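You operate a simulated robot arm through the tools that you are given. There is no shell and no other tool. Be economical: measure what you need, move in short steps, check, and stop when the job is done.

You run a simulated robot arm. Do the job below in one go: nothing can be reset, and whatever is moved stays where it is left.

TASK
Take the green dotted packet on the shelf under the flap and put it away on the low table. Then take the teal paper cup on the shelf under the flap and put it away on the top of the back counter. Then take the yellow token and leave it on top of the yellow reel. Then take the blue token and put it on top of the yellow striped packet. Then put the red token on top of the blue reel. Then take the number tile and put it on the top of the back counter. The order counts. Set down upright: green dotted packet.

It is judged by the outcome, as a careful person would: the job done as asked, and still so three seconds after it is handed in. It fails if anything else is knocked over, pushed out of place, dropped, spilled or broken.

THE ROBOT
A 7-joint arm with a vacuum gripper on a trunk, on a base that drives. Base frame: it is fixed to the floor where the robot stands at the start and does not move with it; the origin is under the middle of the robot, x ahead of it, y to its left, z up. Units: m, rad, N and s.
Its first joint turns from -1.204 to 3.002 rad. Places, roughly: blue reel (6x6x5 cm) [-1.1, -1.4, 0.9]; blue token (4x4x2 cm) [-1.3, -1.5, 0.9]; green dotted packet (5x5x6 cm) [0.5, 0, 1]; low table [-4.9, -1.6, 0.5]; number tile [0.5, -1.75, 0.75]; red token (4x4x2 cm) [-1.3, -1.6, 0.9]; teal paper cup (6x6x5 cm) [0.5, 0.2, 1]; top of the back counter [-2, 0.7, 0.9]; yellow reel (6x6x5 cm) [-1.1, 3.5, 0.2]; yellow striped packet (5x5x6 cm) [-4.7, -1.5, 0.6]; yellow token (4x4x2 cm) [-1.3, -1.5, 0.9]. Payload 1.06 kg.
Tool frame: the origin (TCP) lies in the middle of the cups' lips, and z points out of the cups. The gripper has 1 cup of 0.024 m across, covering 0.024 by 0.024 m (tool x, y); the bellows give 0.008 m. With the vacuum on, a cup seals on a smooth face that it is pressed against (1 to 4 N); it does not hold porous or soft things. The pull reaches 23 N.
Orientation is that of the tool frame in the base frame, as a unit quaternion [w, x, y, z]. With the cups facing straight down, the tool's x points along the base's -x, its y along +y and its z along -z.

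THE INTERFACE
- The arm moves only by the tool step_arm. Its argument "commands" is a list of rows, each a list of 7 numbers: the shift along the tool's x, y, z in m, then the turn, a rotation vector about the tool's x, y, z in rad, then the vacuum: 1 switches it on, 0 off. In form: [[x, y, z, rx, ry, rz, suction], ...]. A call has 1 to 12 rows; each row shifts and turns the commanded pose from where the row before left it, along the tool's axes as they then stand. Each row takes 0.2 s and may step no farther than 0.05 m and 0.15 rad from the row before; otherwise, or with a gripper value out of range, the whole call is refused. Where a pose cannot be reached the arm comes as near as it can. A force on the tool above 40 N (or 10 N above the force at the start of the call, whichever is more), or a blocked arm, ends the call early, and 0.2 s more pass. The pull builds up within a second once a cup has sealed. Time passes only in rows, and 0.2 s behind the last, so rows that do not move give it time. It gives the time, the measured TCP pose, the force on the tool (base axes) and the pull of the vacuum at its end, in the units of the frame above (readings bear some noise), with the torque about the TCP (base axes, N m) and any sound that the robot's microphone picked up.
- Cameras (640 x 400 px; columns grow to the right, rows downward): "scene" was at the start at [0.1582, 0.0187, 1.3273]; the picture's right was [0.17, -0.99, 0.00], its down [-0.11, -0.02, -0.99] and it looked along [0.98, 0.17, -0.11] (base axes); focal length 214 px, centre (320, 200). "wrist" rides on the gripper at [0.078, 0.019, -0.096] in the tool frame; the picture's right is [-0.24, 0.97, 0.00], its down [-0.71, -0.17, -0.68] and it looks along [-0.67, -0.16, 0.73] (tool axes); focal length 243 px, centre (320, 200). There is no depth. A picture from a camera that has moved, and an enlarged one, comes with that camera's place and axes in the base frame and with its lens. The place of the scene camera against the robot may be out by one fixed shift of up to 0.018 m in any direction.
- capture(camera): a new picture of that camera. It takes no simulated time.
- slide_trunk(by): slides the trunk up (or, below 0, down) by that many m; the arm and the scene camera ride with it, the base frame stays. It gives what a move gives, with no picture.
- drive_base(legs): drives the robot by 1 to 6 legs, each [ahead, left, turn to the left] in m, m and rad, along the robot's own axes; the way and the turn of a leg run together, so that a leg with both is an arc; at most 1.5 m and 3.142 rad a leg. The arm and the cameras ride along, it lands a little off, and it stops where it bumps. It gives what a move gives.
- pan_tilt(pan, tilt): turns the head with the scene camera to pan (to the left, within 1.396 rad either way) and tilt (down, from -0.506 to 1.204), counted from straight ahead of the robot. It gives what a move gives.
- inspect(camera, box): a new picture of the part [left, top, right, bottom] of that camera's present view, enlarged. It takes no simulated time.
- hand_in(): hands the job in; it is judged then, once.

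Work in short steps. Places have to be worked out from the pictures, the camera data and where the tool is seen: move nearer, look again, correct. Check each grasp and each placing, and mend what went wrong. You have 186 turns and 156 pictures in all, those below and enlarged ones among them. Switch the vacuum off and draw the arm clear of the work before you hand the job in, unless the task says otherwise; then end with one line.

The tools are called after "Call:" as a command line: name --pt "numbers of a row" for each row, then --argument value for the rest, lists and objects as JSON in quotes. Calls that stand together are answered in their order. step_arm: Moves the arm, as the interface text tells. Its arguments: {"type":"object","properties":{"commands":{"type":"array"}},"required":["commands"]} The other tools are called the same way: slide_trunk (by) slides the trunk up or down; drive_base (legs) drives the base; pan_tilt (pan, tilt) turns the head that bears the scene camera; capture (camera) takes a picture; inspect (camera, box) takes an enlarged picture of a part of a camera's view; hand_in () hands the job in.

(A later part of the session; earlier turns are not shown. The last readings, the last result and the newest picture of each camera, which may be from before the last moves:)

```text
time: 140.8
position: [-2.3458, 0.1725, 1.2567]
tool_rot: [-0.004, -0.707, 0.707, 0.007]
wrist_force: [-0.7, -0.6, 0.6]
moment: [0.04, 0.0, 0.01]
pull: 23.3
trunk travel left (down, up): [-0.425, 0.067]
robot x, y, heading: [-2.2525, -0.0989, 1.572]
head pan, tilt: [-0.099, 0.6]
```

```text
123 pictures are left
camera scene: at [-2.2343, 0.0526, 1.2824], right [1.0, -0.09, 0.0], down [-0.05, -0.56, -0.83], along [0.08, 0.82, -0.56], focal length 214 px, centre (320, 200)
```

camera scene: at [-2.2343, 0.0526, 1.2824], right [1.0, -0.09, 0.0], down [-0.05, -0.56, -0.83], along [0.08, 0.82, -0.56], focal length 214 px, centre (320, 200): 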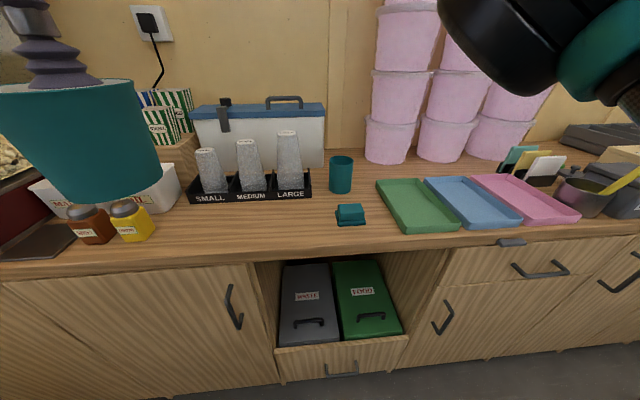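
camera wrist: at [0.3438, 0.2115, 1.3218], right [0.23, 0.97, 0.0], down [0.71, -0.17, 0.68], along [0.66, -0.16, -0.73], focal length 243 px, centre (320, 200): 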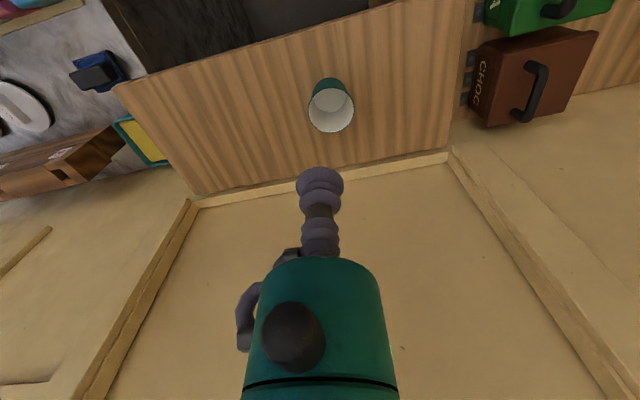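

Bare wood in front of the cup rack: target about (−2.37, 0.48). I drive up and lower the trunk a little.

Call:
drive_base --legs '[[0.14, 0, 0]]'

Call:
slide_trunk --by -0.1

Call:
step_arm --pt "-0.04 0 0 0 0 0 1" --pt "-0.04 0.01 0 0 0 0 1" --pt "-0.04 0.01 0 0 0 0 1" --pt "0 0 0 0 0 0 1"

Call:
capture --camera "scene"

Call:
capture --camera "wrist"

```text
time: 142.1
position: [-2.346, 0.3129, 1.2568]
tool_rot: [-0.005, -0.707, 0.707, 0.007]
wrist_force: [0.1, -0.1, -0.2]
moment: [0.0, -0.01, -0.01]
pull: 22.8
trunk travel left (down, up): [-0.425, 0.067]
robot x, y, heading: [-2.2464, 0.0405, 1.57]
head pan, tilt: [-0.099, 0.6]
```

```text
time: 143.4
position: [-2.3459, 0.3112, 1.1575]
tool_rot: [0.005, 0.707, -0.707, -0.007]
wrist_force: [0.8, -0.3, 0.3]
moment: [0.02, 0.0, 0.0]
pull: 22.6
trunk travel left (down, up): [-0.325, 0.167]
robot x, y, heading: [-2.2473, 0.042, 1.572]
head pan, tilt: [-0.099, 0.6]
```

```text
time: 144.4
position: [-2.3659, 0.4311, 1.1564]
tool_rot: [0.005, 0.707, -0.707, -0.007]
wrist_force: [-0.1, 0.2, 0.1]
moment: [0.01, -0.01, -0.02]
pull: 23.0
trunk travel left (down, up): [-0.325, 0.167]
robot x, y, heading: [-2.2502, 0.0427, 1.575]
head pan, tilt: [-0.099, 0.6]
```

```text
122 pictures are left
camera scene: at [-2.2348, 0.2269, 1.1741], right [1.0, -0.1, 0.0], down [-0.05, -0.56, -0.83], along [0.08, 0.82, -0.56], focal length 214 px, centre (320, 200)
```

scene: 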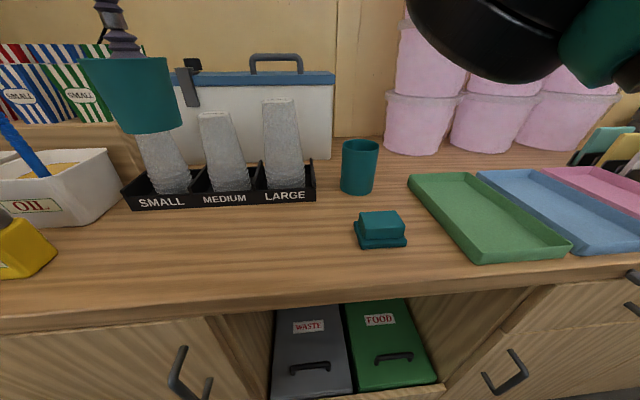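

```text
121 pictures are left
camera wrist: at [-2.3844, 0.3533, 1.2518], right [-0.97, 0.24, 0.02], down [0.18, 0.71, 0.68], along [0.15, 0.67, -0.73], focal length 243 px, centre (320, 200)
```

wrist: 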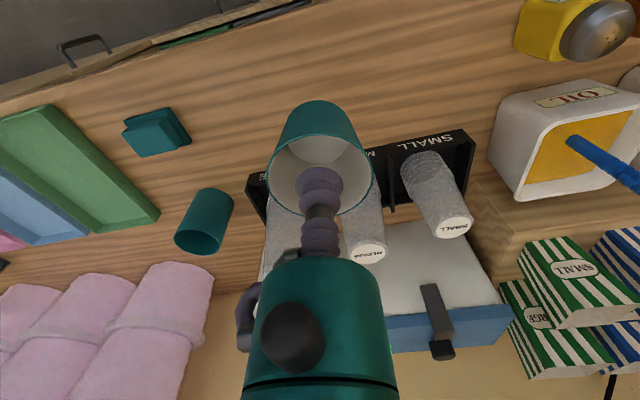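

The spot at y≈0.48 is clear of rack and edge. I go 0.05 m ahead and descend.

Call:
step_arm --pt "-0.045 0 0 0 0 0 1" --pt "0 0 0.04 0 0 0 1" --pt "0 0 0.04 0 0 0 1" --pt "0 0 0.04 0 0 0 1" --pt "0 0 0.04 0 0 0 1" --pt "0 0 0.01 0 0 0 1" --pt "0 0 0 0 0 0 1"

Call:
capture --camera "scene"

```text
time: 146.0
position: [-2.3679, 0.4779, 0.9867]
tool_rot: [0.004, 0.708, -0.706, -0.006]
wrist_force: [-0.9, 0.6, 0.0]
moment: [-0.01, -0.04, 0.0]
pull: 22.7
trunk travel left (down, up): [-0.325, 0.167]
robot x, y, heading: [-2.2498, 0.0377, 1.577]
head pan, tilt: [-0.099, 0.6]
```

```text
120 pictures are left
camera scene: at [-2.2349, 0.2269, 1.1741], right [1.0, -0.1, 0.0], down [-0.05, -0.56, -0.83], along [0.08, 0.82, -0.56], focal length 214 px, centre (320, 200)
```

scene: 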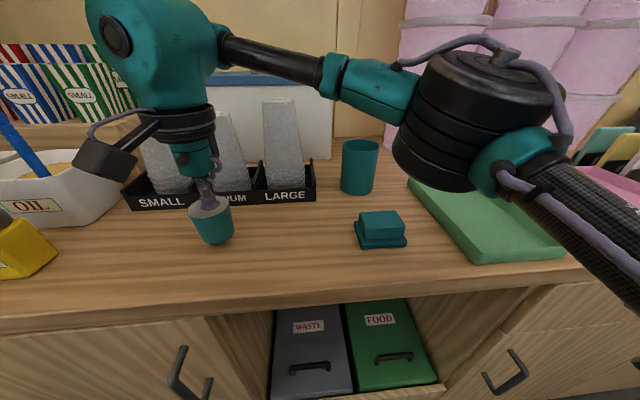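

I lower in small steps, watching the force.

Call:
step_arm --pt "0 0 0.015 0 0 0 1" --pt "0 0 0.008 0 0 0 1" --pt "0 0 0.005 0 0 0 1" --pt "0 0 0 0 0 0 1"

```text
time: 147.0
position: [-2.3684, 0.4778, 0.9612]
tool_rot: [-0.005, -0.706, 0.708, 0.009]
wrist_force: [-1.6, 4.1, 26.5]
moment: [0.01, 0.04, -0.01]
pull: 22.4
trunk travel left (down, up): [-0.325, 0.167]
robot x, y, heading: [-2.2492, 0.0396, 1.573]
head pan, tilt: [-0.099, 0.6]
```

Contact made. I release and rise.

Call:
step_arm --pt "0 0 -0.003 0 0 0 0" --pt "0 0 0 0 0 0 0" --pt "0 0 0 0 0 0 0" --pt "0 0 0 0 0 0 0" --pt "0 0 -0.01 0 0 0 0" --pt "0 0 -0.03 0 0 0 0" --pt "0 0 -0.04 0 0 0 0" --pt "0 0 -0.04 0 0 0 0" --pt "0 0 -0.04 0 0 0 0" --pt "0.03 0 -0.03 0 0 0 0" --pt "0.04 0 0 0 0 0 0" --pt "0.04 0 0 0 0 0 0"

Call:
capture --camera "scene"

```text
time: 149.6
position: [-2.3645, 0.367, 1.1523]
tool_rot: [-0.004, -0.706, 0.708, 0.007]
wrist_force: [-0.2, -0.6, -0.7]
moment: [0.02, 0.01, 0.0]
pull: 0.0
trunk travel left (down, up): [-0.325, 0.167]
robot x, y, heading: [-2.2452, 0.0409, 1.574]
head pan, tilt: [-0.099, 0.6]
```

```text
119 pictures are left
camera scene: at [-2.2349, 0.2267, 1.1741], right [1.0, -0.1, 0.0], down [-0.05, -0.56, -0.83], along [0.08, 0.82, -0.56], focal length 214 px, centre (320, 200)
```

scene: 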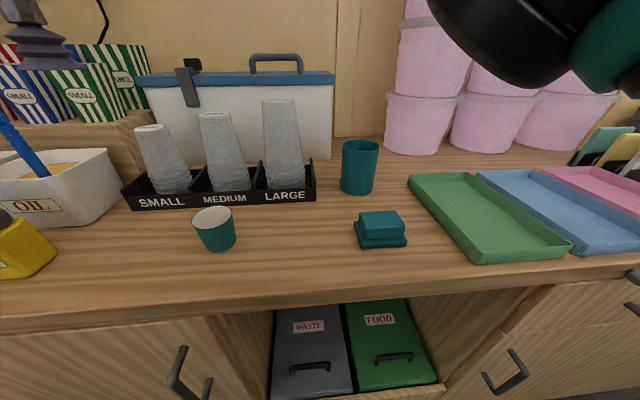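

The cup stands on the counter. Now I go to the tokens on the front counter near (−1.3, −1.5).

Call:
drive_base --legs '[[-0.4, 0, 0], [0, 0, -3.14], [0.1, 1.0, 0]]'

Call:
slide_trunk --by 0.1

Call:
capture --camera "scene"

```text
time: 168.2
position: [-1.1292, -0.7902, 1.1541]
tool_rot: [0.007, 0.709, 0.705, 0.004]
wrist_force: [-0.4, 0.2, 0.4]
moment: [-0.03, 0.01, 0.03]
pull: 0.0
trunk travel left (down, up): [-0.325, 0.167]
robot x, y, heading: [-1.243, -0.4625, -1.568]
head pan, tilt: [-0.099, 0.6]
```

```text
time: 169.5
position: [-1.1294, -0.7904, 1.2522]
tool_rot: [0.006, 0.709, 0.705, 0.006]
wrist_force: [0.8, -0.9, 0.3]
moment: [-0.03, 0.0, -0.01]
pull: 0.1
trunk travel left (down, up): [-0.425, 0.067]
robot x, y, heading: [-1.2436, -0.4655, -1.578]
head pan, tilt: [-0.099, 0.6]
```

```text
118 pictures are left
camera scene: at [-1.2482, -0.6085, 1.2823], right [-1.0, 0.1, 0.0], down [0.06, 0.56, -0.83], along [-0.08, -0.82, -0.56], focal length 214 px, centre (320, 200)
```

scene: 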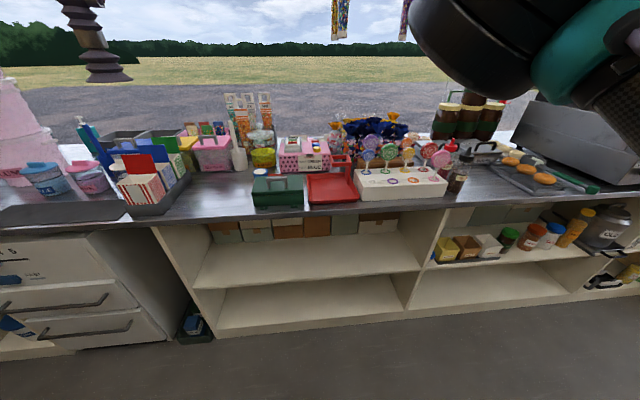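

Call:
inspect --camera "scene" --box '[230, 110, 470, 220]'

```text
2.67 times, centred on (350, 165) of scene
camera zoom: at [-1.2482, -0.6085, 1.2823], right [-1.0, 0.1, 0.0], down [0.06, 0.56, -0.83], along [-0.08, -0.82, -0.56], focal length 572 px, centre (240, 293)
```

zoom: 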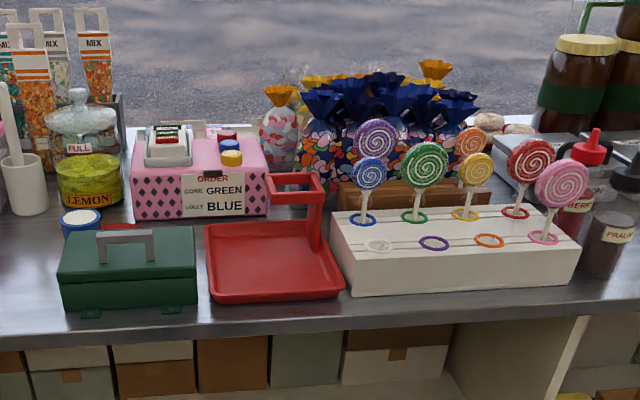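

Tokens (red, blue, yellow) sit on the pink box; a blue round thing stands behind the green box. I drive closer.

Call:
drive_base --legs '[[0.33, -0.1, 0]]'

Call:
pan_tilt --pan -0.05 --tilt 0.5

Call:
capture --camera "scene"

Call:
inspect --camera "scene" --box '[200, 100, 380, 220]'

```text
time: 171.7
position: [-1.2289, -1.1163, 1.2531]
tool_rot: [0.007, 0.708, 0.706, 0.005]
wrist_force: [-0.6, 0.0, -0.4]
moment: [0.02, 0.0, 0.02]
pull: 0.1
trunk travel left (down, up): [-0.425, 0.067]
robot x, y, heading: [-1.341, -0.7887, -1.572]
head pan, tilt: [-0.099, 0.6]
```

```text
time: 172.4
position: [-1.228, -1.1156, 1.2543]
tool_rot: [0.007, 0.708, 0.706, 0.005]
wrist_force: [0.0, 0.5, -0.4]
moment: [0.02, 0.07, -0.04]
pull: 0.1
trunk travel left (down, up): [-0.425, 0.067]
robot x, y, heading: [-1.3469, -0.7901, -1.571]
head pan, tilt: [-0.051, 0.499]
```

```text
116 pictures are left
camera scene: at [-1.3428, -0.9386, 1.2914], right [-1.0, 0.05, 0.0], down [0.02, 0.48, -0.88], along [-0.04, -0.88, -0.48], focal length 214 px, centre (320, 200)
```

scene: 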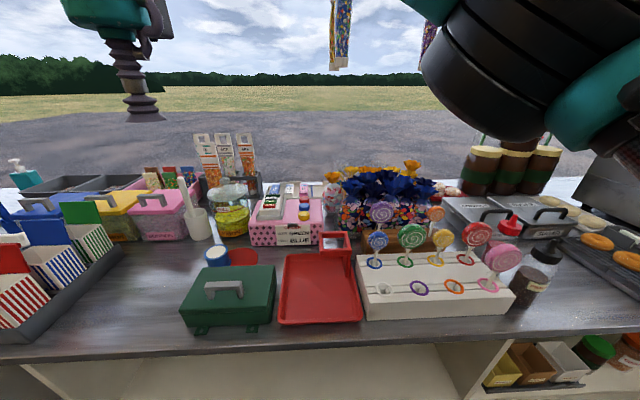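

```text
3.33 times, centred on (290, 160) of scene
camera zoom: at [-1.3428, -0.9386, 1.2914], right [-1.0, 0.05, 0.0], down [0.02, 0.48, -0.88], along [-0.04, -0.88, -0.48], focal length 715 px, centre (420, 333)
```

zoom: 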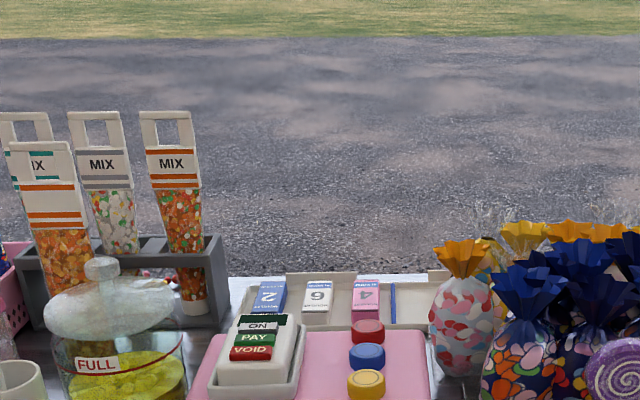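

The tokens stand in a row: red at the back, blue, yellow in front. I move up 0.1 m and reach out above the yellow one, looking with the wrist camera.

Call:
drive_base --legs '[[0.09, 0.0, 0]]'

Call:
step_arm --pt "-0.04 -0.02 0 0 0 0 0" --pt "-0.04 -0.02 0 0 0 0 0" --pt "-0.04 -0.02 0 0 0 0 0" --pt "-0.04 -0.02 0 0 0 0 0" --pt "-0.02 0 0 0 0 0 0" --pt "0 0 0 0 0 0 0"

Call:
capture --camera "wrist"

```text
time: 173.5
position: [-1.2274, -1.2068, 1.2531]
tool_rot: [0.006, 0.707, 0.707, 0.005]
wrist_force: [-1.1, -0.5, -0.2]
moment: [0.01, 0.01, -0.01]
pull: 0.1
trunk travel left (down, up): [-0.425, 0.067]
robot x, y, heading: [-1.3454, -0.8811, -1.571]
head pan, tilt: [-0.051, 0.499]
```

```text
time: 174.9
position: [-1.3081, -1.3661, 1.2531]
tool_rot: [0.008, 0.707, 0.708, 0.005]
wrist_force: [0.0, -0.1, 0.2]
moment: [0.02, 0.03, -0.02]
pull: 0.0
out of reach, approached as far as the arm can: row 5
trunk travel left (down, up): [-0.425, 0.067]
robot x, y, heading: [-1.3445, -0.877, -1.565]
head pan, tilt: [-0.051, 0.499]
```

```text
114 pictures are left
camera wrist: at [-1.2915, -1.2874, 1.3483], right [0.97, -0.24, 0.02], down [-0.18, -0.71, 0.69], along [-0.15, -0.67, -0.73], focal length 243 px, centre (320, 200)
```

wrist: 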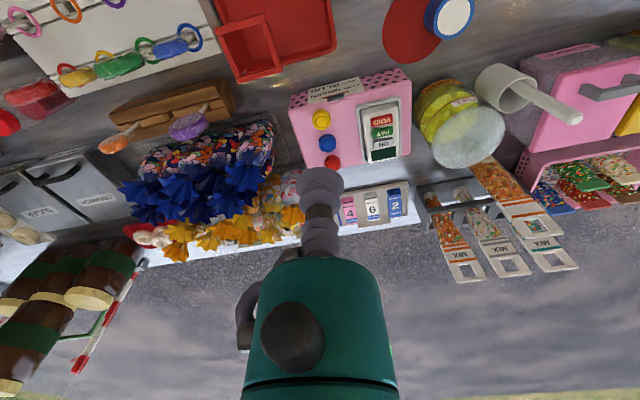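

Reach ends at about 0.49 m here. Lowering the torso leans it forward, so I lower 0.12 and try to reach on.

Call:
slide_trunk --by -0.13

Call:
step_arm --pt "-0.03 0 0 0 0 0 0" --pt "-0.03 0 0 0 0 0 0" --pt "-0.03 0 0 0 0 0 0" --pt "0 0 0 0 0 0 0"

Call:
capture --camera "scene"

```text
time: 176.5
position: [-1.3083, -1.3649, 1.1229]
tool_rot: [0.007, 0.708, 0.706, 0.004]
wrist_force: [0.5, -0.2, 0.1]
moment: [-0.01, 0.01, 0.0]
pull: 0.0
trunk travel left (down, up): [-0.295, 0.197]
robot x, y, heading: [-1.3497, -0.8808, -1.562]
head pan, tilt: [-0.051, 0.499]
```

```text
time: 177.5
position: [-1.3094, -1.4066, 1.1174]
tool_rot: [0.008, 0.707, 0.707, 0.005]
wrist_force: [-1.0, -1.4, -0.2]
moment: [0.02, -0.02, 0.01]
pull: 0.1
out of reach, approached as far as the arm can: row 2, 3
trunk travel left (down, up): [-0.295, 0.197]
robot x, y, heading: [-1.3433, -0.8781, -1.569]
head pan, tilt: [-0.051, 0.499]
```

```text
113 pictures are left
camera scene: at [-1.3422, -1.0687, 1.1541], right [-1.0, 0.05, 0.0], down [0.02, 0.48, -0.88], along [-0.04, -0.88, -0.48], focal length 214 px, centre (320, 200)
```

scene: 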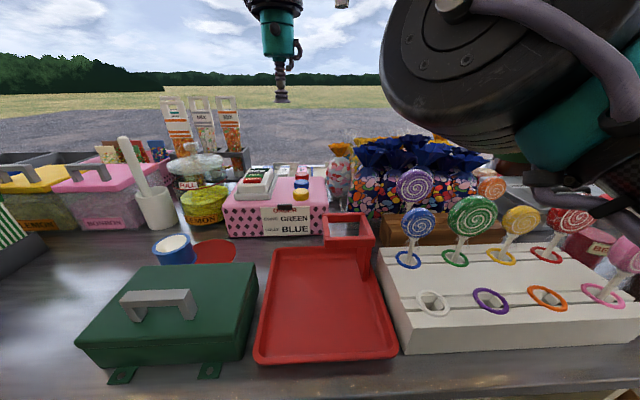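

Reach is now 0.53 m. I nudge the base forward 0.06 m and try again.

Call:
drive_base --legs '[[0.06, 0.0, 0]]'

Call:
slide_trunk --by -0.08

Call:
capture --camera "scene"

Call:
capture --camera "wrist"

```text
time: 178.5
position: [-1.3108, -1.4673, 1.1151]
tool_rot: [0.007, 0.707, 0.707, 0.005]
wrist_force: [-0.4, -0.2, -0.8]
moment: [0.04, 0.01, -0.02]
pull: 0.0
trunk travel left (down, up): [-0.295, 0.197]
robot x, y, heading: [-1.3456, -0.9397, -1.567]
head pan, tilt: [-0.051, 0.499]
```

```text
time: 179.6
position: [-1.3102, -1.4659, 1.0362]
tool_rot: [0.008, 0.707, 0.707, 0.005]
wrist_force: [-0.2, -0.1, -0.3]
moment: [0.0, 0.01, -0.03]
pull: 0.1
trunk travel left (down, up): [-0.215, 0.277]
robot x, y, heading: [-1.3423, -0.9386, -1.567]
head pan, tilt: [-0.051, 0.499]
```

```text
112 pictures are left
camera scene: at [-1.3421, -1.148, 1.0748], right [-1.0, 0.05, 0.0], down [0.02, 0.48, -0.88], along [-0.04, -0.88, -0.48], focal length 214 px, centre (320, 200)
```

scene: 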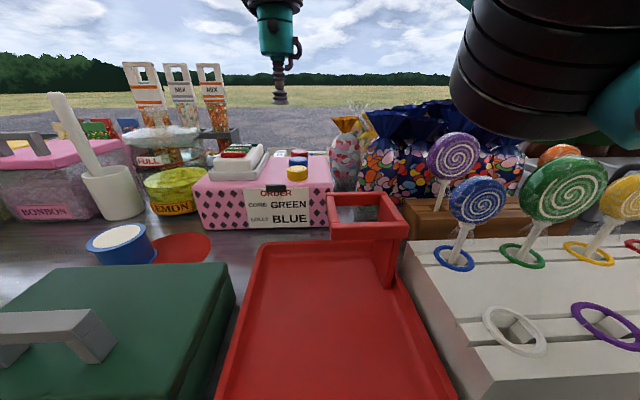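

```text
111 pictures are left
camera wrist: at [-1.2936, -1.388, 1.132], right [0.97, -0.24, 0.02], down [-0.18, -0.7, 0.69], along [-0.15, -0.67, -0.73], focal length 243 px, centre (320, 200)
```

wrist: 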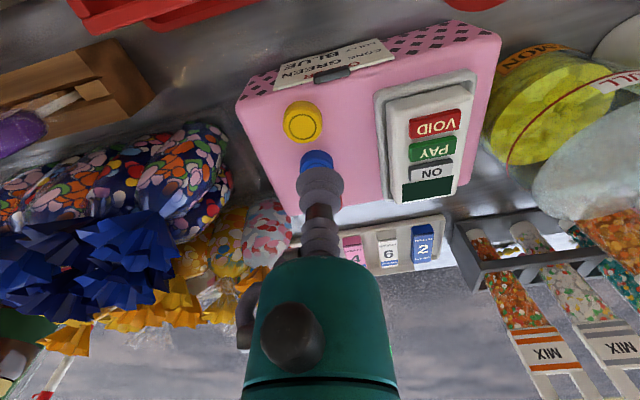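

Triangulating, the yellow token's top is near (−1.328, −1.480, 0.927). I shift over it and descend to about 0.97.

Call:
step_arm --pt "0 -0.018 0.03 0 0 0 0" --pt "-0.014 0 0.03 0 0 0 0" --pt "0 0 0 0 0 0 0"

Call:
capture --camera "wrist"

Call:
capture --camera "scene"

```text
time: 180.4
position: [-1.3286, -1.4809, 0.9776]
tool_rot: [0.007, 0.708, 0.706, 0.005]
wrist_force: [0.3, 0.2, 0.1]
moment: [0.02, 0.01, 0.06]
pull: 0.0
trunk travel left (down, up): [-0.215, 0.277]
robot x, y, heading: [-1.3446, -0.9398, -1.568]
head pan, tilt: [-0.051, 0.499]
```

```text
110 pictures are left
camera wrist: at [-1.3119, -1.4022, 1.0716], right [0.97, -0.24, 0.02], down [-0.18, -0.71, 0.68], along [-0.15, -0.67, -0.73], focal length 243 px, centre (320, 200)
```

wrist: 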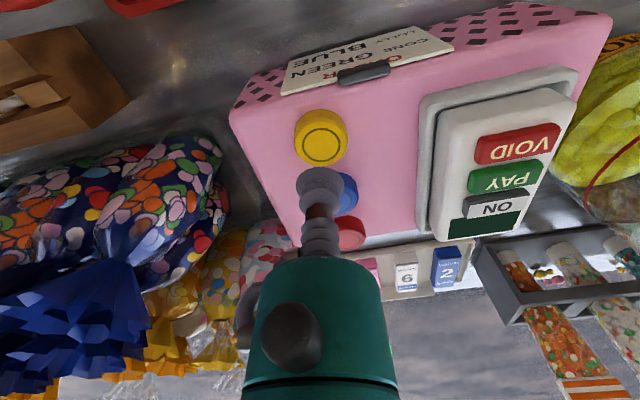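

```text
109 pictures are left
camera scene: at [-1.3421, -1.1481, 1.0748], right [-1.0, 0.05, 0.0], down [0.02, 0.48, -0.88], along [-0.04, -0.88, -0.48], focal length 214 px, centre (320, 200)
```

scene: 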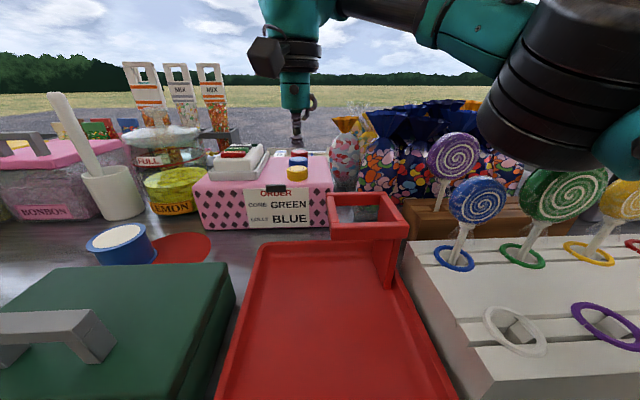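

Call:
inspect --camera "scene" --box '[260, 125, 340, 195]'

Call:
inspect --camera "wrist" --box '[270, 90, 390, 220]'

```text
5.71 times, centred on (300, 160) of scene
camera zoom: at [-1.3421, -1.1481, 1.0748], right [-1.0, 0.05, 0.0], down [0.02, 0.48, -0.88], along [-0.04, -0.88, -0.48], focal length 1226 px, centre (434, 429)
```

zoom: 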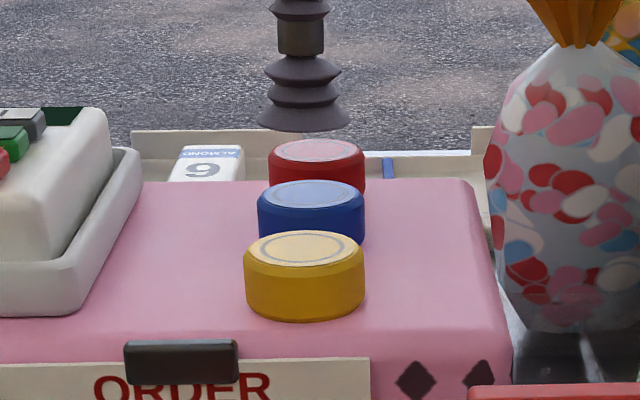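

```text
3.08 times, centred on (330, 155) of wrist
camera zoom: at [-1.3119, -1.4022, 1.0716], right [0.97, -0.24, 0.02], down [-0.18, -0.71, 0.68], along [-0.15, -0.67, -0.73], focal length 746 px, centre (289, 338)
```

zoom: 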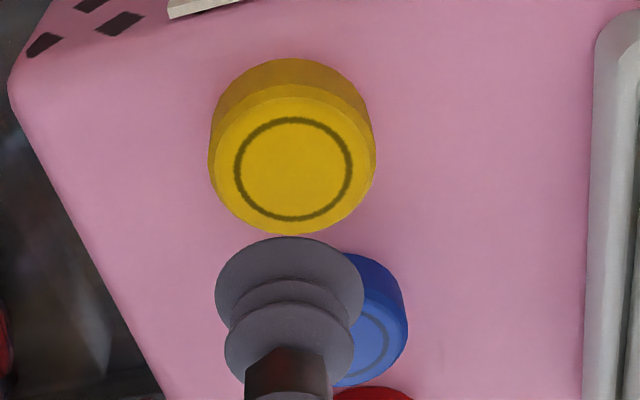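

Both views agree on the yellow token at about (−1.3285, −1.486, 0.929). I descend with vacuum on.

Call:
step_arm --pt "-0.005 0 0.03 0 0 0 1" --pt "0 0 0.012 0 0 0 1" --pt "0 0 0.004 0 0 0 1" --pt "0 0 0.002 0 0 0 1" --pt "0 0 0 0 0 0 1"

```text
time: 181.6
position: [-1.325, -1.4807, 0.9359]
tool_rot: [0.014, 0.707, 0.707, -0.003]
wrist_force: [-1.6, -3.3, 18.4]
moment: [0.21, 0.1, 0.01]
pull: 23.4
trunk travel left (down, up): [-0.215, 0.277]
robot x, y, heading: [-1.3446, -0.9364, -1.564]
head pan, tilt: [-0.051, 0.499]
```

Sealed with full pull. I lift it slightly and check.

Call:
step_arm --pt "0 0 -0.006 0 0 0 1" --pt "0 0 -0.015 0 0 0 1" --pt "0 0 -0.04 0 0 0 1" --pt "0 0 -0.04 0 0 0 1" --pt "0 0 0 0 0 0 1"

Call:
inspect --camera "scene" --box '[200, 60, 360, 200]'

Call:
inspect --camera "wrist" --box '[240, 80, 400, 230]'

```text
time: 182.8
position: [-1.3295, -1.4848, 1.0273]
tool_rot: [0.007, 0.707, 0.707, 0.005]
wrist_force: [0.5, -0.4, -0.6]
moment: [-0.01, 0.04, 0.03]
pull: 23.2
trunk travel left (down, up): [-0.215, 0.277]
robot x, y, heading: [-1.3426, -0.9381, -1.567]
head pan, tilt: [-0.051, 0.499]
```

```text
2.86 times, centred on (280, 130) of scene
camera zoom: at [-1.3421, -1.1481, 1.0747], right [-1.0, 0.05, 0.0], down [0.02, 0.48, -0.88], along [-0.04, -0.88, -0.48], focal length 613 px, centre (434, 400)
```

zoom: 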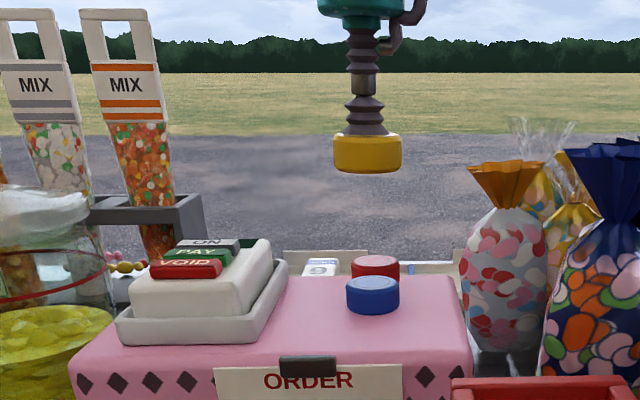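

```text
2.67 times, centred on (320, 155) of wrist
camera zoom: at [-1.3125, -1.4072, 1.1231], right [0.97, -0.24, 0.02], down [-0.18, -0.71, 0.68], along [-0.15, -0.67, -0.73], focal length 647 px, centre (320, 320)
```

zoom: 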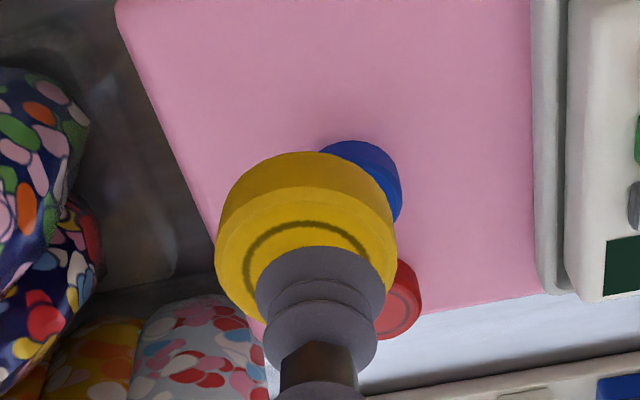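

The yellow token is held. I raise, fold the arm, back off, and drive out through the door towards the yellow reel.

Call:
slide_trunk --by 0.21

Call:
step_arm --pt "0.04 0 0 0 0 0 1" --pt "0.04 0.01 0 0 0 0 1" --pt "0.04 0.02 0 0 0 0 1" --pt "0.04 0.02 0 0 0 0 1" --pt "0.04 0.02 0 0 0 0 1" --pt "0.04 0 0 0 0 0 1" --pt "0.04 0 0 0 0 0 1" --pt "0 0 0 0 0 0 1"

Call:
drive_base --legs '[[-0.42, 0, 0], [0, 0, -1.573], [1.2, 0.08, 0], [1.2, 0.08, 0]]'

```text
time: 185.1
position: [-1.3289, -1.4143, 1.3468]
tool_rot: [0.092, 0.702, 0.702, -0.08]
wrist_force: [0.1, -0.2, 0.3]
moment: [-0.01, -0.01, -0.02]
pull: 22.8
trunk travel left (down, up): [-0.425, 0.067]
robot x, y, heading: [-1.3439, -0.9385, -1.569]
head pan, tilt: [-0.051, 0.499]
```

```text
time: 186.9
position: [-1.2598, -1.1424, 1.2798]
tool_rot: [0.092, 0.702, 0.702, -0.079]
wrist_force: [-0.8, -0.6, -0.7]
moment: [-0.03, -0.01, -0.02]
pull: 23.0
trunk travel left (down, up): [-0.425, 0.067]
robot x, y, heading: [-1.3458, -0.9357, -1.568]
head pan, tilt: [-0.051, 0.499]
```

```text
time: 204.6
position: [-3.9361, -0.8054, 1.2802]
tool_rot: [0.011, 0.993, 0.011, -0.121]
wrist_force: [0.3, -0.2, 0.1]
moment: [0.0, 0.0, 0.02]
pull: 21.9
trunk travel left (down, up): [-0.425, 0.067]
robot x, y, heading: [-3.7342, -0.7144, -3.124]
head pan, tilt: [-0.051, 0.499]
```

I'm a bit left in the doorway, so I shift right, continue out, then straighten the tool.

Call:
drive_base --legs '[[0, -0.17, 0], [0.85, 0, 0], [0, 0, -1.58]]'

Call:
step_arm --pt "0 0 0 0 0.12 0 1" --pt "-0.02 0 0 0 0.12 0 1" --pt "-0.02 0 0 0 0 0 1" --pt "0 0 0 0 0 0 1"

Call:
capture --camera "scene"

```text
time: 214.7
position: [-4.6688, -0.3609, 1.2795]
tool_rot: [-0.078, 0.709, -0.695, -0.093]
wrist_force: [0.1, 0.0, -0.1]
moment: [-0.01, -0.04, -0.01]
pull: 22.9
trunk travel left (down, up): [-0.425, 0.067]
robot x, y, heading: [-4.5815, -0.5623, 1.592]
head pan, tilt: [-0.051, 0.499]
```

```text
time: 215.7
position: [-4.6704, -0.3201, 1.2832]
tool_rot: [0.006, 0.714, -0.7, -0.007]
wrist_force: [-0.5, -0.7, -1.1]
moment: [0.01, -0.02, -0.02]
pull: 22.7
trunk travel left (down, up): [-0.425, 0.067]
robot x, y, heading: [-4.5789, -0.5657, 1.596]
head pan, tilt: [-0.051, 0.499]
```

```text
104 pictures are left
camera scene: at [-4.5732, -0.4075, 1.2914], right [1.0, -0.03, 0.0], down [-0.01, -0.48, -0.88], along [0.03, 0.88, -0.48], focal length 214 px, centre (320, 200)
```

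scene: 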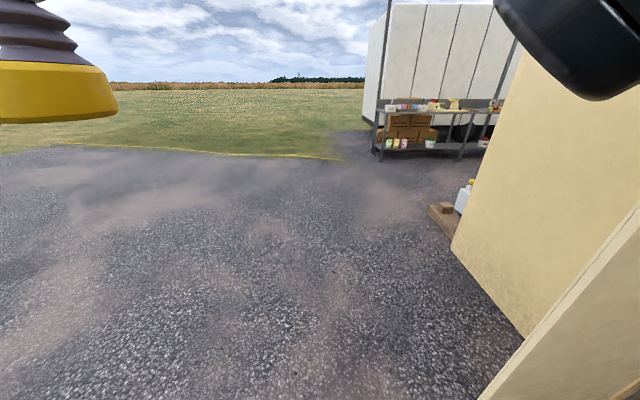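

A bench stands outside behind the stall. I drive out to y≈2.3 and look right.

Call:
drive_base --legs '[[1.45, 0, -0.02], [1.4, 0, 0]]'

Call:
pan_tilt --pan -0.6 --tilt 0.4

Call:
capture --camera "scene"

```text
time: 229.6
position: [-4.7005, 2.5557, 1.2824]
tool_rot: [0.005, 0.711, -0.703, -0.007]
wrist_force: [0.7, -0.8, 0.2]
moment: [0.01, 0.02, 0.01]
pull: 22.7
trunk travel left (down, up): [-0.425, 0.067]
robot x, y, heading: [-4.6142, 2.313, 1.583]
head pan, tilt: [-0.051, 0.499]
```

```text
time: 230.5
position: [-4.7011, 2.5549, 1.2823]
tool_rot: [0.006, 0.712, -0.702, -0.006]
wrist_force: [-0.9, 0.6, -0.3]
moment: [0.0, -0.05, 0.01]
pull: 22.4
trunk travel left (down, up): [-0.425, 0.067]
robot x, y, heading: [-4.6102, 2.3108, 1.585]
head pan, tilt: [-0.6, 0.4]
```

```text
103 pictures are left
camera scene: at [-4.5572, 2.4538, 1.3006], right [0.83, -0.55, 0.0], down [-0.22, -0.32, -0.92], along [0.51, 0.77, -0.39], focal length 214 px, centre (320, 200)
```

scene: 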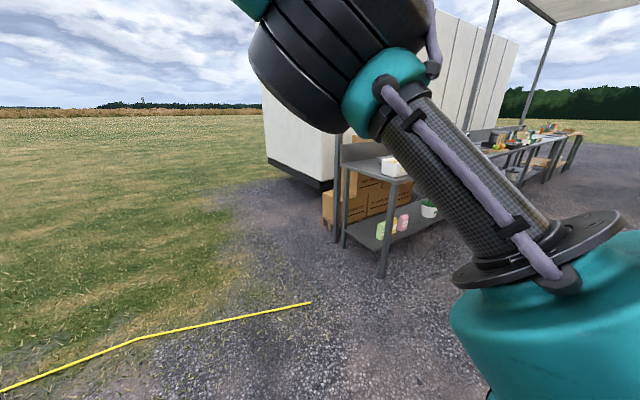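

The bench runs from x≈−3.4 along y≈3.3. I turn to face +x to see the path alongside it.

Call:
drive_base --legs '[[0, 0, -1.58]]'

Call:
pan_tilt --pan 0.0 --tilt 0.4

Call:
capture --camera "scene"

```text
time: 234.8
position: [-4.3688, 2.3956, 1.2824]
tool_rot: [0.002, 0.005, 1.0, 0.009]
wrist_force: [-0.9, 0.7, 0.3]
moment: [-0.01, -0.01, 0.01]
pull: 23.2
trunk travel left (down, up): [-0.425, 0.067]
robot x, y, heading: [-4.6142, 2.3123, -0.01]
head pan, tilt: [-0.6, 0.4]
```

```text
time: 235.8
position: [-4.3682, 2.395, 1.2825]
tool_rot: [0.002, 0.004, 1.0, 0.009]
wrist_force: [-0.5, -0.8, -0.3]
moment: [-0.01, 0.0, 0.02]
pull: 22.5
trunk travel left (down, up): [-0.425, 0.067]
robot x, y, heading: [-4.6125, 2.3136, -0.012]
head pan, tilt: [0.0, 0.4]
```

```text
102 pictures are left
camera scene: at [-4.4534, 2.3135, 1.3006], right [-0.01, -1.0, 0.0], down [-0.39, 0.0, -0.92], along [0.92, -0.01, -0.39], focal length 214 px, centre (320, 200)
```

scene: 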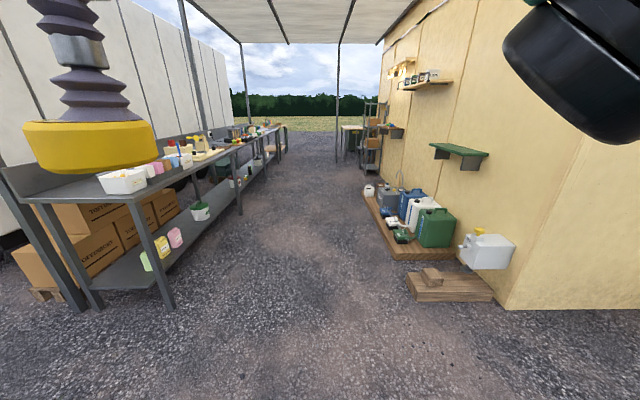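

The lane is clear. I drive along to x≈−1.6 and turn to face the bench.

Call:
drive_base --legs '[[1.5, 0.1, 0], [1.4, 0.05, 0], [0, 0, 1.58]]'

Call:
pan_tilt --pan -0.3 --tilt 0.5

Call:
capture --camera "scene"

```text
refused: leg 1 is longer than a leg can be; nothing moved
```

```text
time: 236.6
position: [-4.3688, 2.3938, 1.2823]
tool_rot: [0.001, 0.004, 1.0, 0.008]
wrist_force: [-0.1, -0.1, -0.4]
moment: [-0.02, -0.01, -0.01]
pull: 22.4
trunk travel left (down, up): [-0.425, 0.067]
robot x, y, heading: [-4.6158, 2.3104, -0.014]
head pan, tilt: [-0.3, 0.499]
```

```text
101 pictures are left
camera scene: at [-4.4593, 2.2868, 1.2915], right [-0.3, -0.95, 0.0], down [-0.46, 0.15, -0.88], along [0.84, -0.27, -0.48], focal length 214 px, centre (320, 200)
```

scene: 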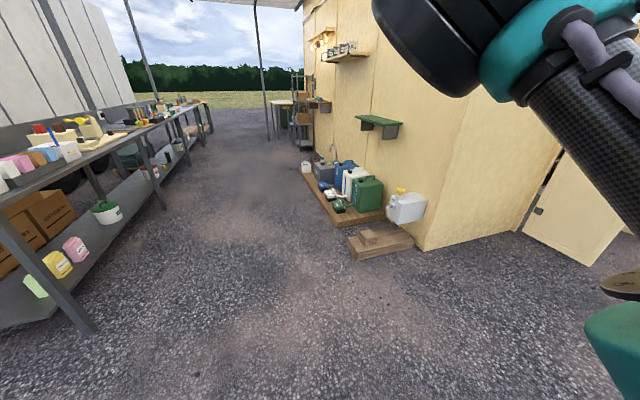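

The first leg was just too long; I repeat it shorter.

Call:
drive_base --legs '[[1.45, 0.1, 0], [1.45, 0.05, 0], [0, 0, 1.58]]'

Call:
capture --camera "scene"

```text
time: 254.5
position: [-1.7877, 2.6621, 1.2835]
tool_rot: [-0.006, -0.704, 0.71, 0.007]
wrist_force: [0.4, 0.2, 0.3]
moment: [-0.01, 0.01, -0.03]
pull: 22.6
trunk travel left (down, up): [-0.425, 0.067]
robot x, y, heading: [-1.7084, 2.4168, 1.562]
head pan, tilt: [-0.3, 0.499]
```

```text
100 pictures are left
camera scene: at [-1.6721, 2.569, 1.2914], right [0.95, -0.3, 0.0], down [-0.15, -0.46, -0.88], along [0.27, 0.84, -0.48], focal length 214 px, centre (320, 200)
```

scene: 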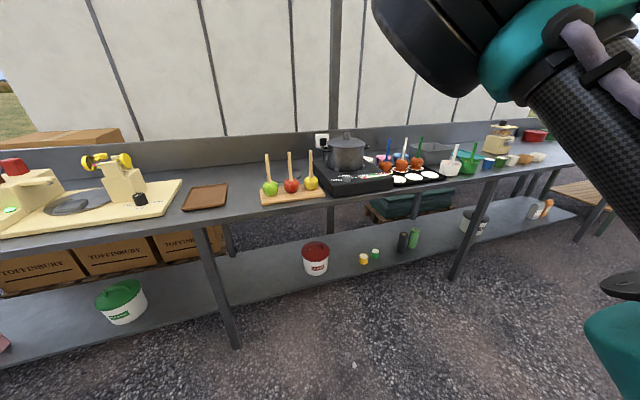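

The yellow reel is on the lower bench shelf near (−1.05, 3.53). I line up in x, then test the low reach here in the open first.

Call:
drive_base --legs '[[0, -0.6, 0.01]]'

Call:
slide_trunk --by -0.42

Call:
step_arm --pt "0 0 0.045 0 0 0 1" --pt "0 0 0.045 0 0 0 1" --pt "0 0 0.045 0 0 0 1" --pt "0 0 0.045 0 0 0 1" --pt "0 0 0.045 0 0 0 1" --pt "0 0 0.045 0 0 0 1" --pt "0 0 0 0 0 0 1"

Call:
pan_tilt --pan 0.0 --tilt 0.6

Call:
capture --camera "scene"

```text
time: 260.3
position: [-1.1895, 2.6606, 1.282]
tool_rot: [0.006, 0.709, -0.705, -0.007]
wrist_force: [1.0, 0.4, 0.6]
moment: [0.0, -0.01, 0.0]
pull: 23.0
trunk travel left (down, up): [-0.425, 0.067]
robot x, y, heading: [-1.1051, 2.4146, 1.577]
head pan, tilt: [-0.3, 0.499]
```

```text
refused: -0.42 is not a number from -0.4 to 0.4
```

```text
time: 261.9
position: [-1.1933, 2.6589, 1.0136]
tool_rot: [0.005, 0.709, -0.705, -0.006]
wrist_force: [-0.1, 0.0, -0.2]
moment: [0.0, 0.0, -0.03]
pull: 22.8
trunk travel left (down, up): [-0.425, 0.067]
robot x, y, heading: [-1.104, 2.4187, 1.578]
head pan, tilt: [-0.3, 0.499]
```

```text
time: 262.7
position: [-1.1934, 2.6596, 1.0133]
tool_rot: [0.005, 0.709, -0.706, -0.006]
wrist_force: [0.1, 0.1, 0.2]
moment: [0.0, 0.0, -0.01]
pull: 22.5
trunk travel left (down, up): [-0.425, 0.067]
robot x, y, heading: [-1.1076, 2.4144, 1.578]
head pan, tilt: [0.0, 0.6]
```

```text
99 pictures are left
camera scene: at [-1.0986, 2.5695, 1.2824], right [1.0, 0.0, 0.0], down [0.0, -0.56, -0.83], along [0.0, 0.83, -0.56], focal length 214 px, centre (320, 200)
```

scene: 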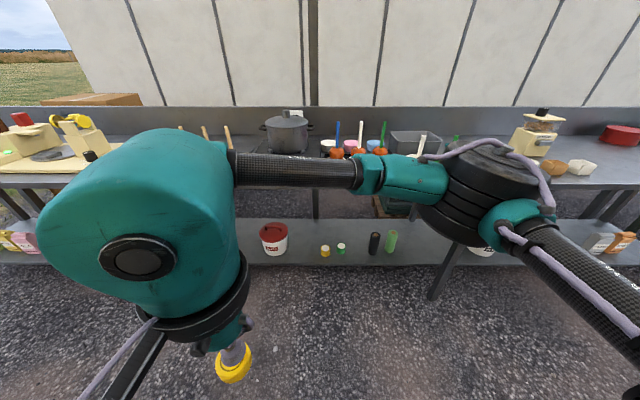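

I lower the trunk by 0.4 and step down to see the low reach.

Call:
slide_trunk --by -0.4

Call:
step_arm --pt "0 0 0.045 0 0 0 1" --pt "0 0 0.045 0 0 0 1" --pt "0 0 0.045 0 0 0 1" --pt "0 0 0.045 0 0 0 1" --pt "0 0 0.045 0 0 0 1" --pt "0 0 0.045 0 0 0 1" --pt "0 0 0.045 0 0 0 1" --pt "0 0 0 0 0 0 1"

Call:
capture --camera "scene"

```text
time: 264.5
position: [-1.1929, 2.665, 0.8488]
tool_rot: [-0.005, -0.705, 0.709, 0.005]
wrist_force: [-0.4, 2.8, -5.2]
moment: [0.3, -0.07, -0.04]
pull: 23.2
trunk travel left (down, up): [-0.262, 0.23]
robot x, y, heading: [-1.1043, 2.4168, 1.578]
head pan, tilt: [0.0, 0.6]
stopped: the force on the tool passed its limit at 50 N (the readings are from after the stop); the commanded pose is now the measured one
```

```text
time: 266.3
position: [-1.1992, 2.6635, 0.5328]
tool_rot: [-0.006, -0.705, 0.709, 0.005]
wrist_force: [-0.7, 0.7, 0.8]
moment: [0.0, 0.0, -0.02]
pull: 22.8
trunk travel left (down, up): [-0.262, 0.23]
robot x, y, heading: [-1.1042, 2.414, 1.576]
head pan, tilt: [0.0, 0.6]
```

```text
98 pictures are left
camera scene: at [-1.0989, 2.6174, 1.1133], right [1.0, 0.01, 0.0], down [0.0, -0.56, -0.83], along [0.0, 0.83, -0.56], focal length 214 px, centre (320, 200)
```

scene: 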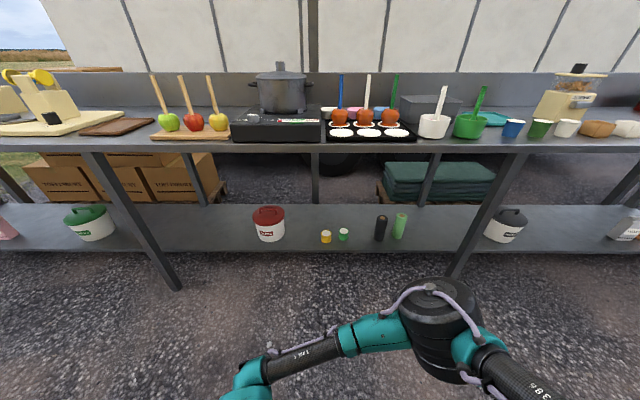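

The arm goes low without trouble. I continue down to z≈0.3 and test extending ahead here in the open.

Call:
step_arm --pt "0 0 0.045 0 0 0 1" --pt "0 0 0.045 0 0 0 1" --pt "0 0 0.045 0 0 0 1" --pt "0 0 0.045 0 0 0 1" --pt "0 0 0.04 0 0 0 1" --pt "0 0 0 0 0 0 1"

Call:
pan_tilt --pan 0.3 --tilt 1.0

Call:
capture --camera "scene"

```text
time: 267.5
position: [-1.2072, 2.6655, 0.3267]
tool_rot: [-0.011, -0.703, 0.711, 0.01]
wrist_force: [-1.4, 0.9, 1.8]
moment: [-0.27, -0.13, -0.19]
pull: 22.8
trunk travel left (down, up): [-0.262, 0.23]
robot x, y, heading: [-1.1018, 2.4181, 1.581]
head pan, tilt: [0.0, 0.6]
stopped in row 5: the force on the tool passed its limit at 51 N (the readings are from after the stop); the commanded pose is now the measured one
```

```text
time: 268.3
position: [-1.2065, 2.6674, 0.3244]
tool_rot: [-0.01, -0.703, 0.711, 0.011]
wrist_force: [-3.8, 2.7, 1.3]
moment: [-0.4, -0.34, -0.38]
pull: 22.6
trunk travel left (down, up): [-0.262, 0.23]
robot x, y, heading: [-1.1046, 2.4166, 1.574]
head pan, tilt: [0.3, 1.0]
```

```text
97 pictures are left
camera scene: at [-1.1193, 2.5955, 1.0813], right [0.95, 0.3, 0.0], down [0.25, -0.8, -0.54], along [-0.16, 0.52, -0.84], focal length 214 px, centre (320, 200)
```

scene: 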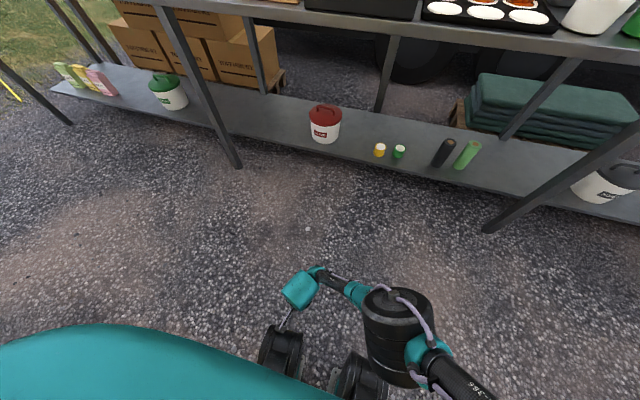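

The tool touched the robot's own front foot. I raise, move ahead clear of it and look again.

Call:
step_arm --pt "0 0 -0.03 0 0 0 1" --pt "0 0 -0.04 0 0 0 1" --pt "-0.04 0 0 0 0 0 1" --pt "-0.04 0 0 0 0 0 1" --pt "-0.04 0 0 0 0 0 1" --pt "-0.04 0 0 0 0 0 1" --pt "-0.04 0 0 0 0 0 1" --pt "0 0 0 0 0 0 1"

Call:
capture --camera "scene"

Call:
capture --camera "wrist"

```text
time: 270.1
position: [-1.2062, 2.827, 0.4032]
tool_rot: [-0.011, -0.703, 0.711, 0.009]
wrist_force: [0.0, -0.8, -0.7]
moment: [0.05, -0.02, 0.02]
pull: 22.7
out of reach, approached as far as the arm can: row 6, 7
trunk travel left (down, up): [-0.262, 0.23]
robot x, y, heading: [-1.1046, 2.4143, 1.575]
head pan, tilt: [0.3, 1.0]
```

```text
96 pictures are left
camera scene: at [-1.1194, 2.5954, 1.0812], right [0.95, 0.3, 0.0], down [0.25, -0.8, -0.54], along [-0.16, 0.52, -0.84], focal length 214 px, centre (320, 200)
```

scene: 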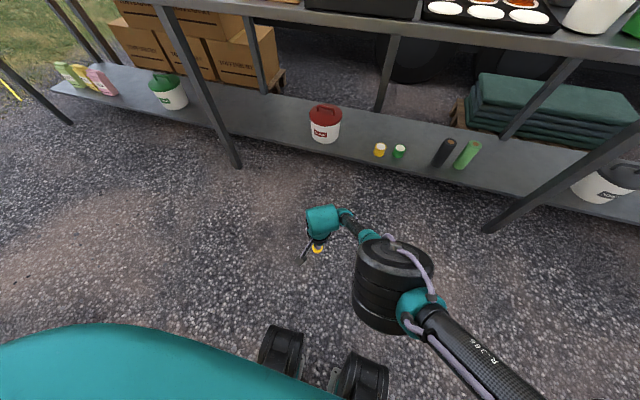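

```text
95 pictures are left
camera wrist: at [-1.2235, 2.7499, 0.4998], right [-0.97, 0.25, 0.03], down [0.2, 0.71, 0.68], along [0.15, 0.66, -0.73], focal length 243 px, centre (320, 200)
```

wrist: 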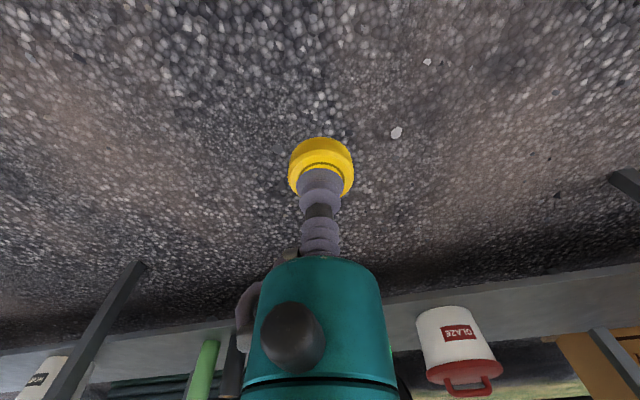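

At this trunk height reach is 0.41 m at z 0.4. I lower the torso fully (raising the tool meanwhile) to see the reach and the heights of the elbow.

Call:
step_arm --pt "0.02 0 -0.04 0 0 0 1" --pt "0 0 -0.045 0 0 0 1" --pt "0 0 -0.045 0 0 0 1" --pt "0 0 -0.045 0 0 0 1" --pt "0 0 0 0 0 0 1"

Call:
slide_trunk --by -0.25

Call:
pan_tilt --pan 0.0 --tilt 0.4

Call:
capture --camera "scene"

```text
time: 271.3
position: [-1.201, 2.8077, 0.5795]
tool_rot: [-0.009, -0.703, 0.711, 0.009]
wrist_force: [-1.1, -0.7, 0.2]
moment: [-0.01, 0.02, 0.02]
pull: 23.5
trunk travel left (down, up): [-0.262, 0.23]
robot x, y, heading: [-1.1023, 2.415, 1.575]
head pan, tilt: [0.3, 1.0]
```

```text
time: 273.9
position: [-1.202, 2.8073, 0.3298]
tool_rot: [-0.009, -0.703, 0.711, 0.01]
wrist_force: [-0.3, 0.3, -0.3]
moment: [-0.01, 0.0, -0.03]
pull: 23.0
trunk travel left (down, up): [-0.012, 0.48]
robot x, y, heading: [-1.1032, 2.4163, 1.576]
head pan, tilt: [0.3, 1.0]
```

```text
time: 274.9
position: [-1.2015, 2.8099, 0.3293]
tool_rot: [-0.01, -0.702, 0.712, 0.01]
wrist_force: [-0.4, -0.1, -1.1]
moment: [0.02, 0.03, 0.01]
pull: 23.3
trunk travel left (down, up): [-0.012, 0.48]
robot x, y, heading: [-1.1032, 2.4128, 1.576]
head pan, tilt: [0.0, 0.4]
```

```text
94 pictures are left
camera scene: at [-1.0993, 2.6997, 0.8702], right [1.0, 0.01, 0.0], down [0.0, -0.39, -0.92], along [-0.01, 0.92, -0.39], focal length 214 px, centre (320, 200)
```

scene: 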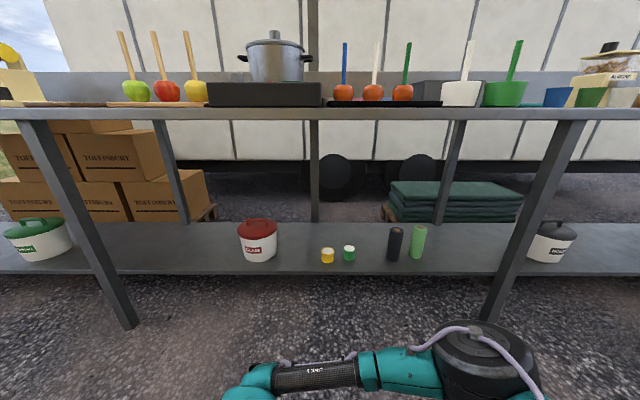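

The elbow stays below z≈0.65 here, under the bench top (~0.83). I test the maximum reach at z≈0.28 in the open.

Call:
step_arm --pt "-0.03 0 0 0 0 0 1" --pt "-0.03 0 0.02 0 0 0 1" --pt "-0.03 0 0.02 0 0 0 1" --pt "-0.03 0 0 0 0 0 1" --pt "-0.03 0 0 0 0 0 1" --pt "0 0 0 0 0 0 1"

Call:
capture --camera "scene"

```text
time: 276.3
position: [-1.1997, 2.9588, 0.2897]
tool_rot: [-0.01, -0.703, 0.711, 0.01]
wrist_force: [0.2, -0.8, -0.2]
moment: [-0.01, -0.05, -0.01]
pull: 23.4
trunk travel left (down, up): [-0.012, 0.48]
robot x, y, heading: [-1.1047, 2.4161, 1.573]
head pan, tilt: [0.0, 0.4]
```

```text
93 pictures are left
camera scene: at [-1.0993, 2.6997, 0.8702], right [1.0, 0.01, 0.0], down [0.0, -0.39, -0.92], along [0.0, 0.92, -0.39], focal length 214 px, centre (320, 200)
```

scene: 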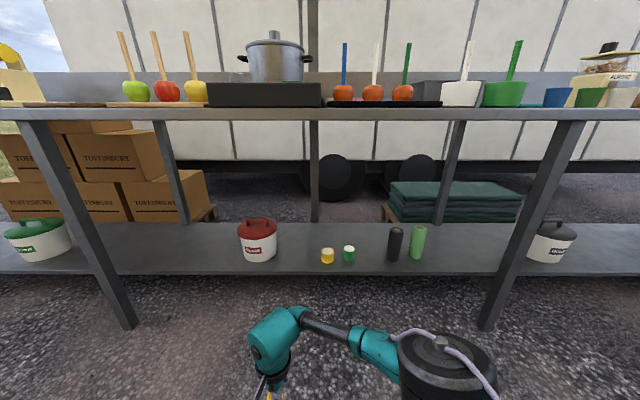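

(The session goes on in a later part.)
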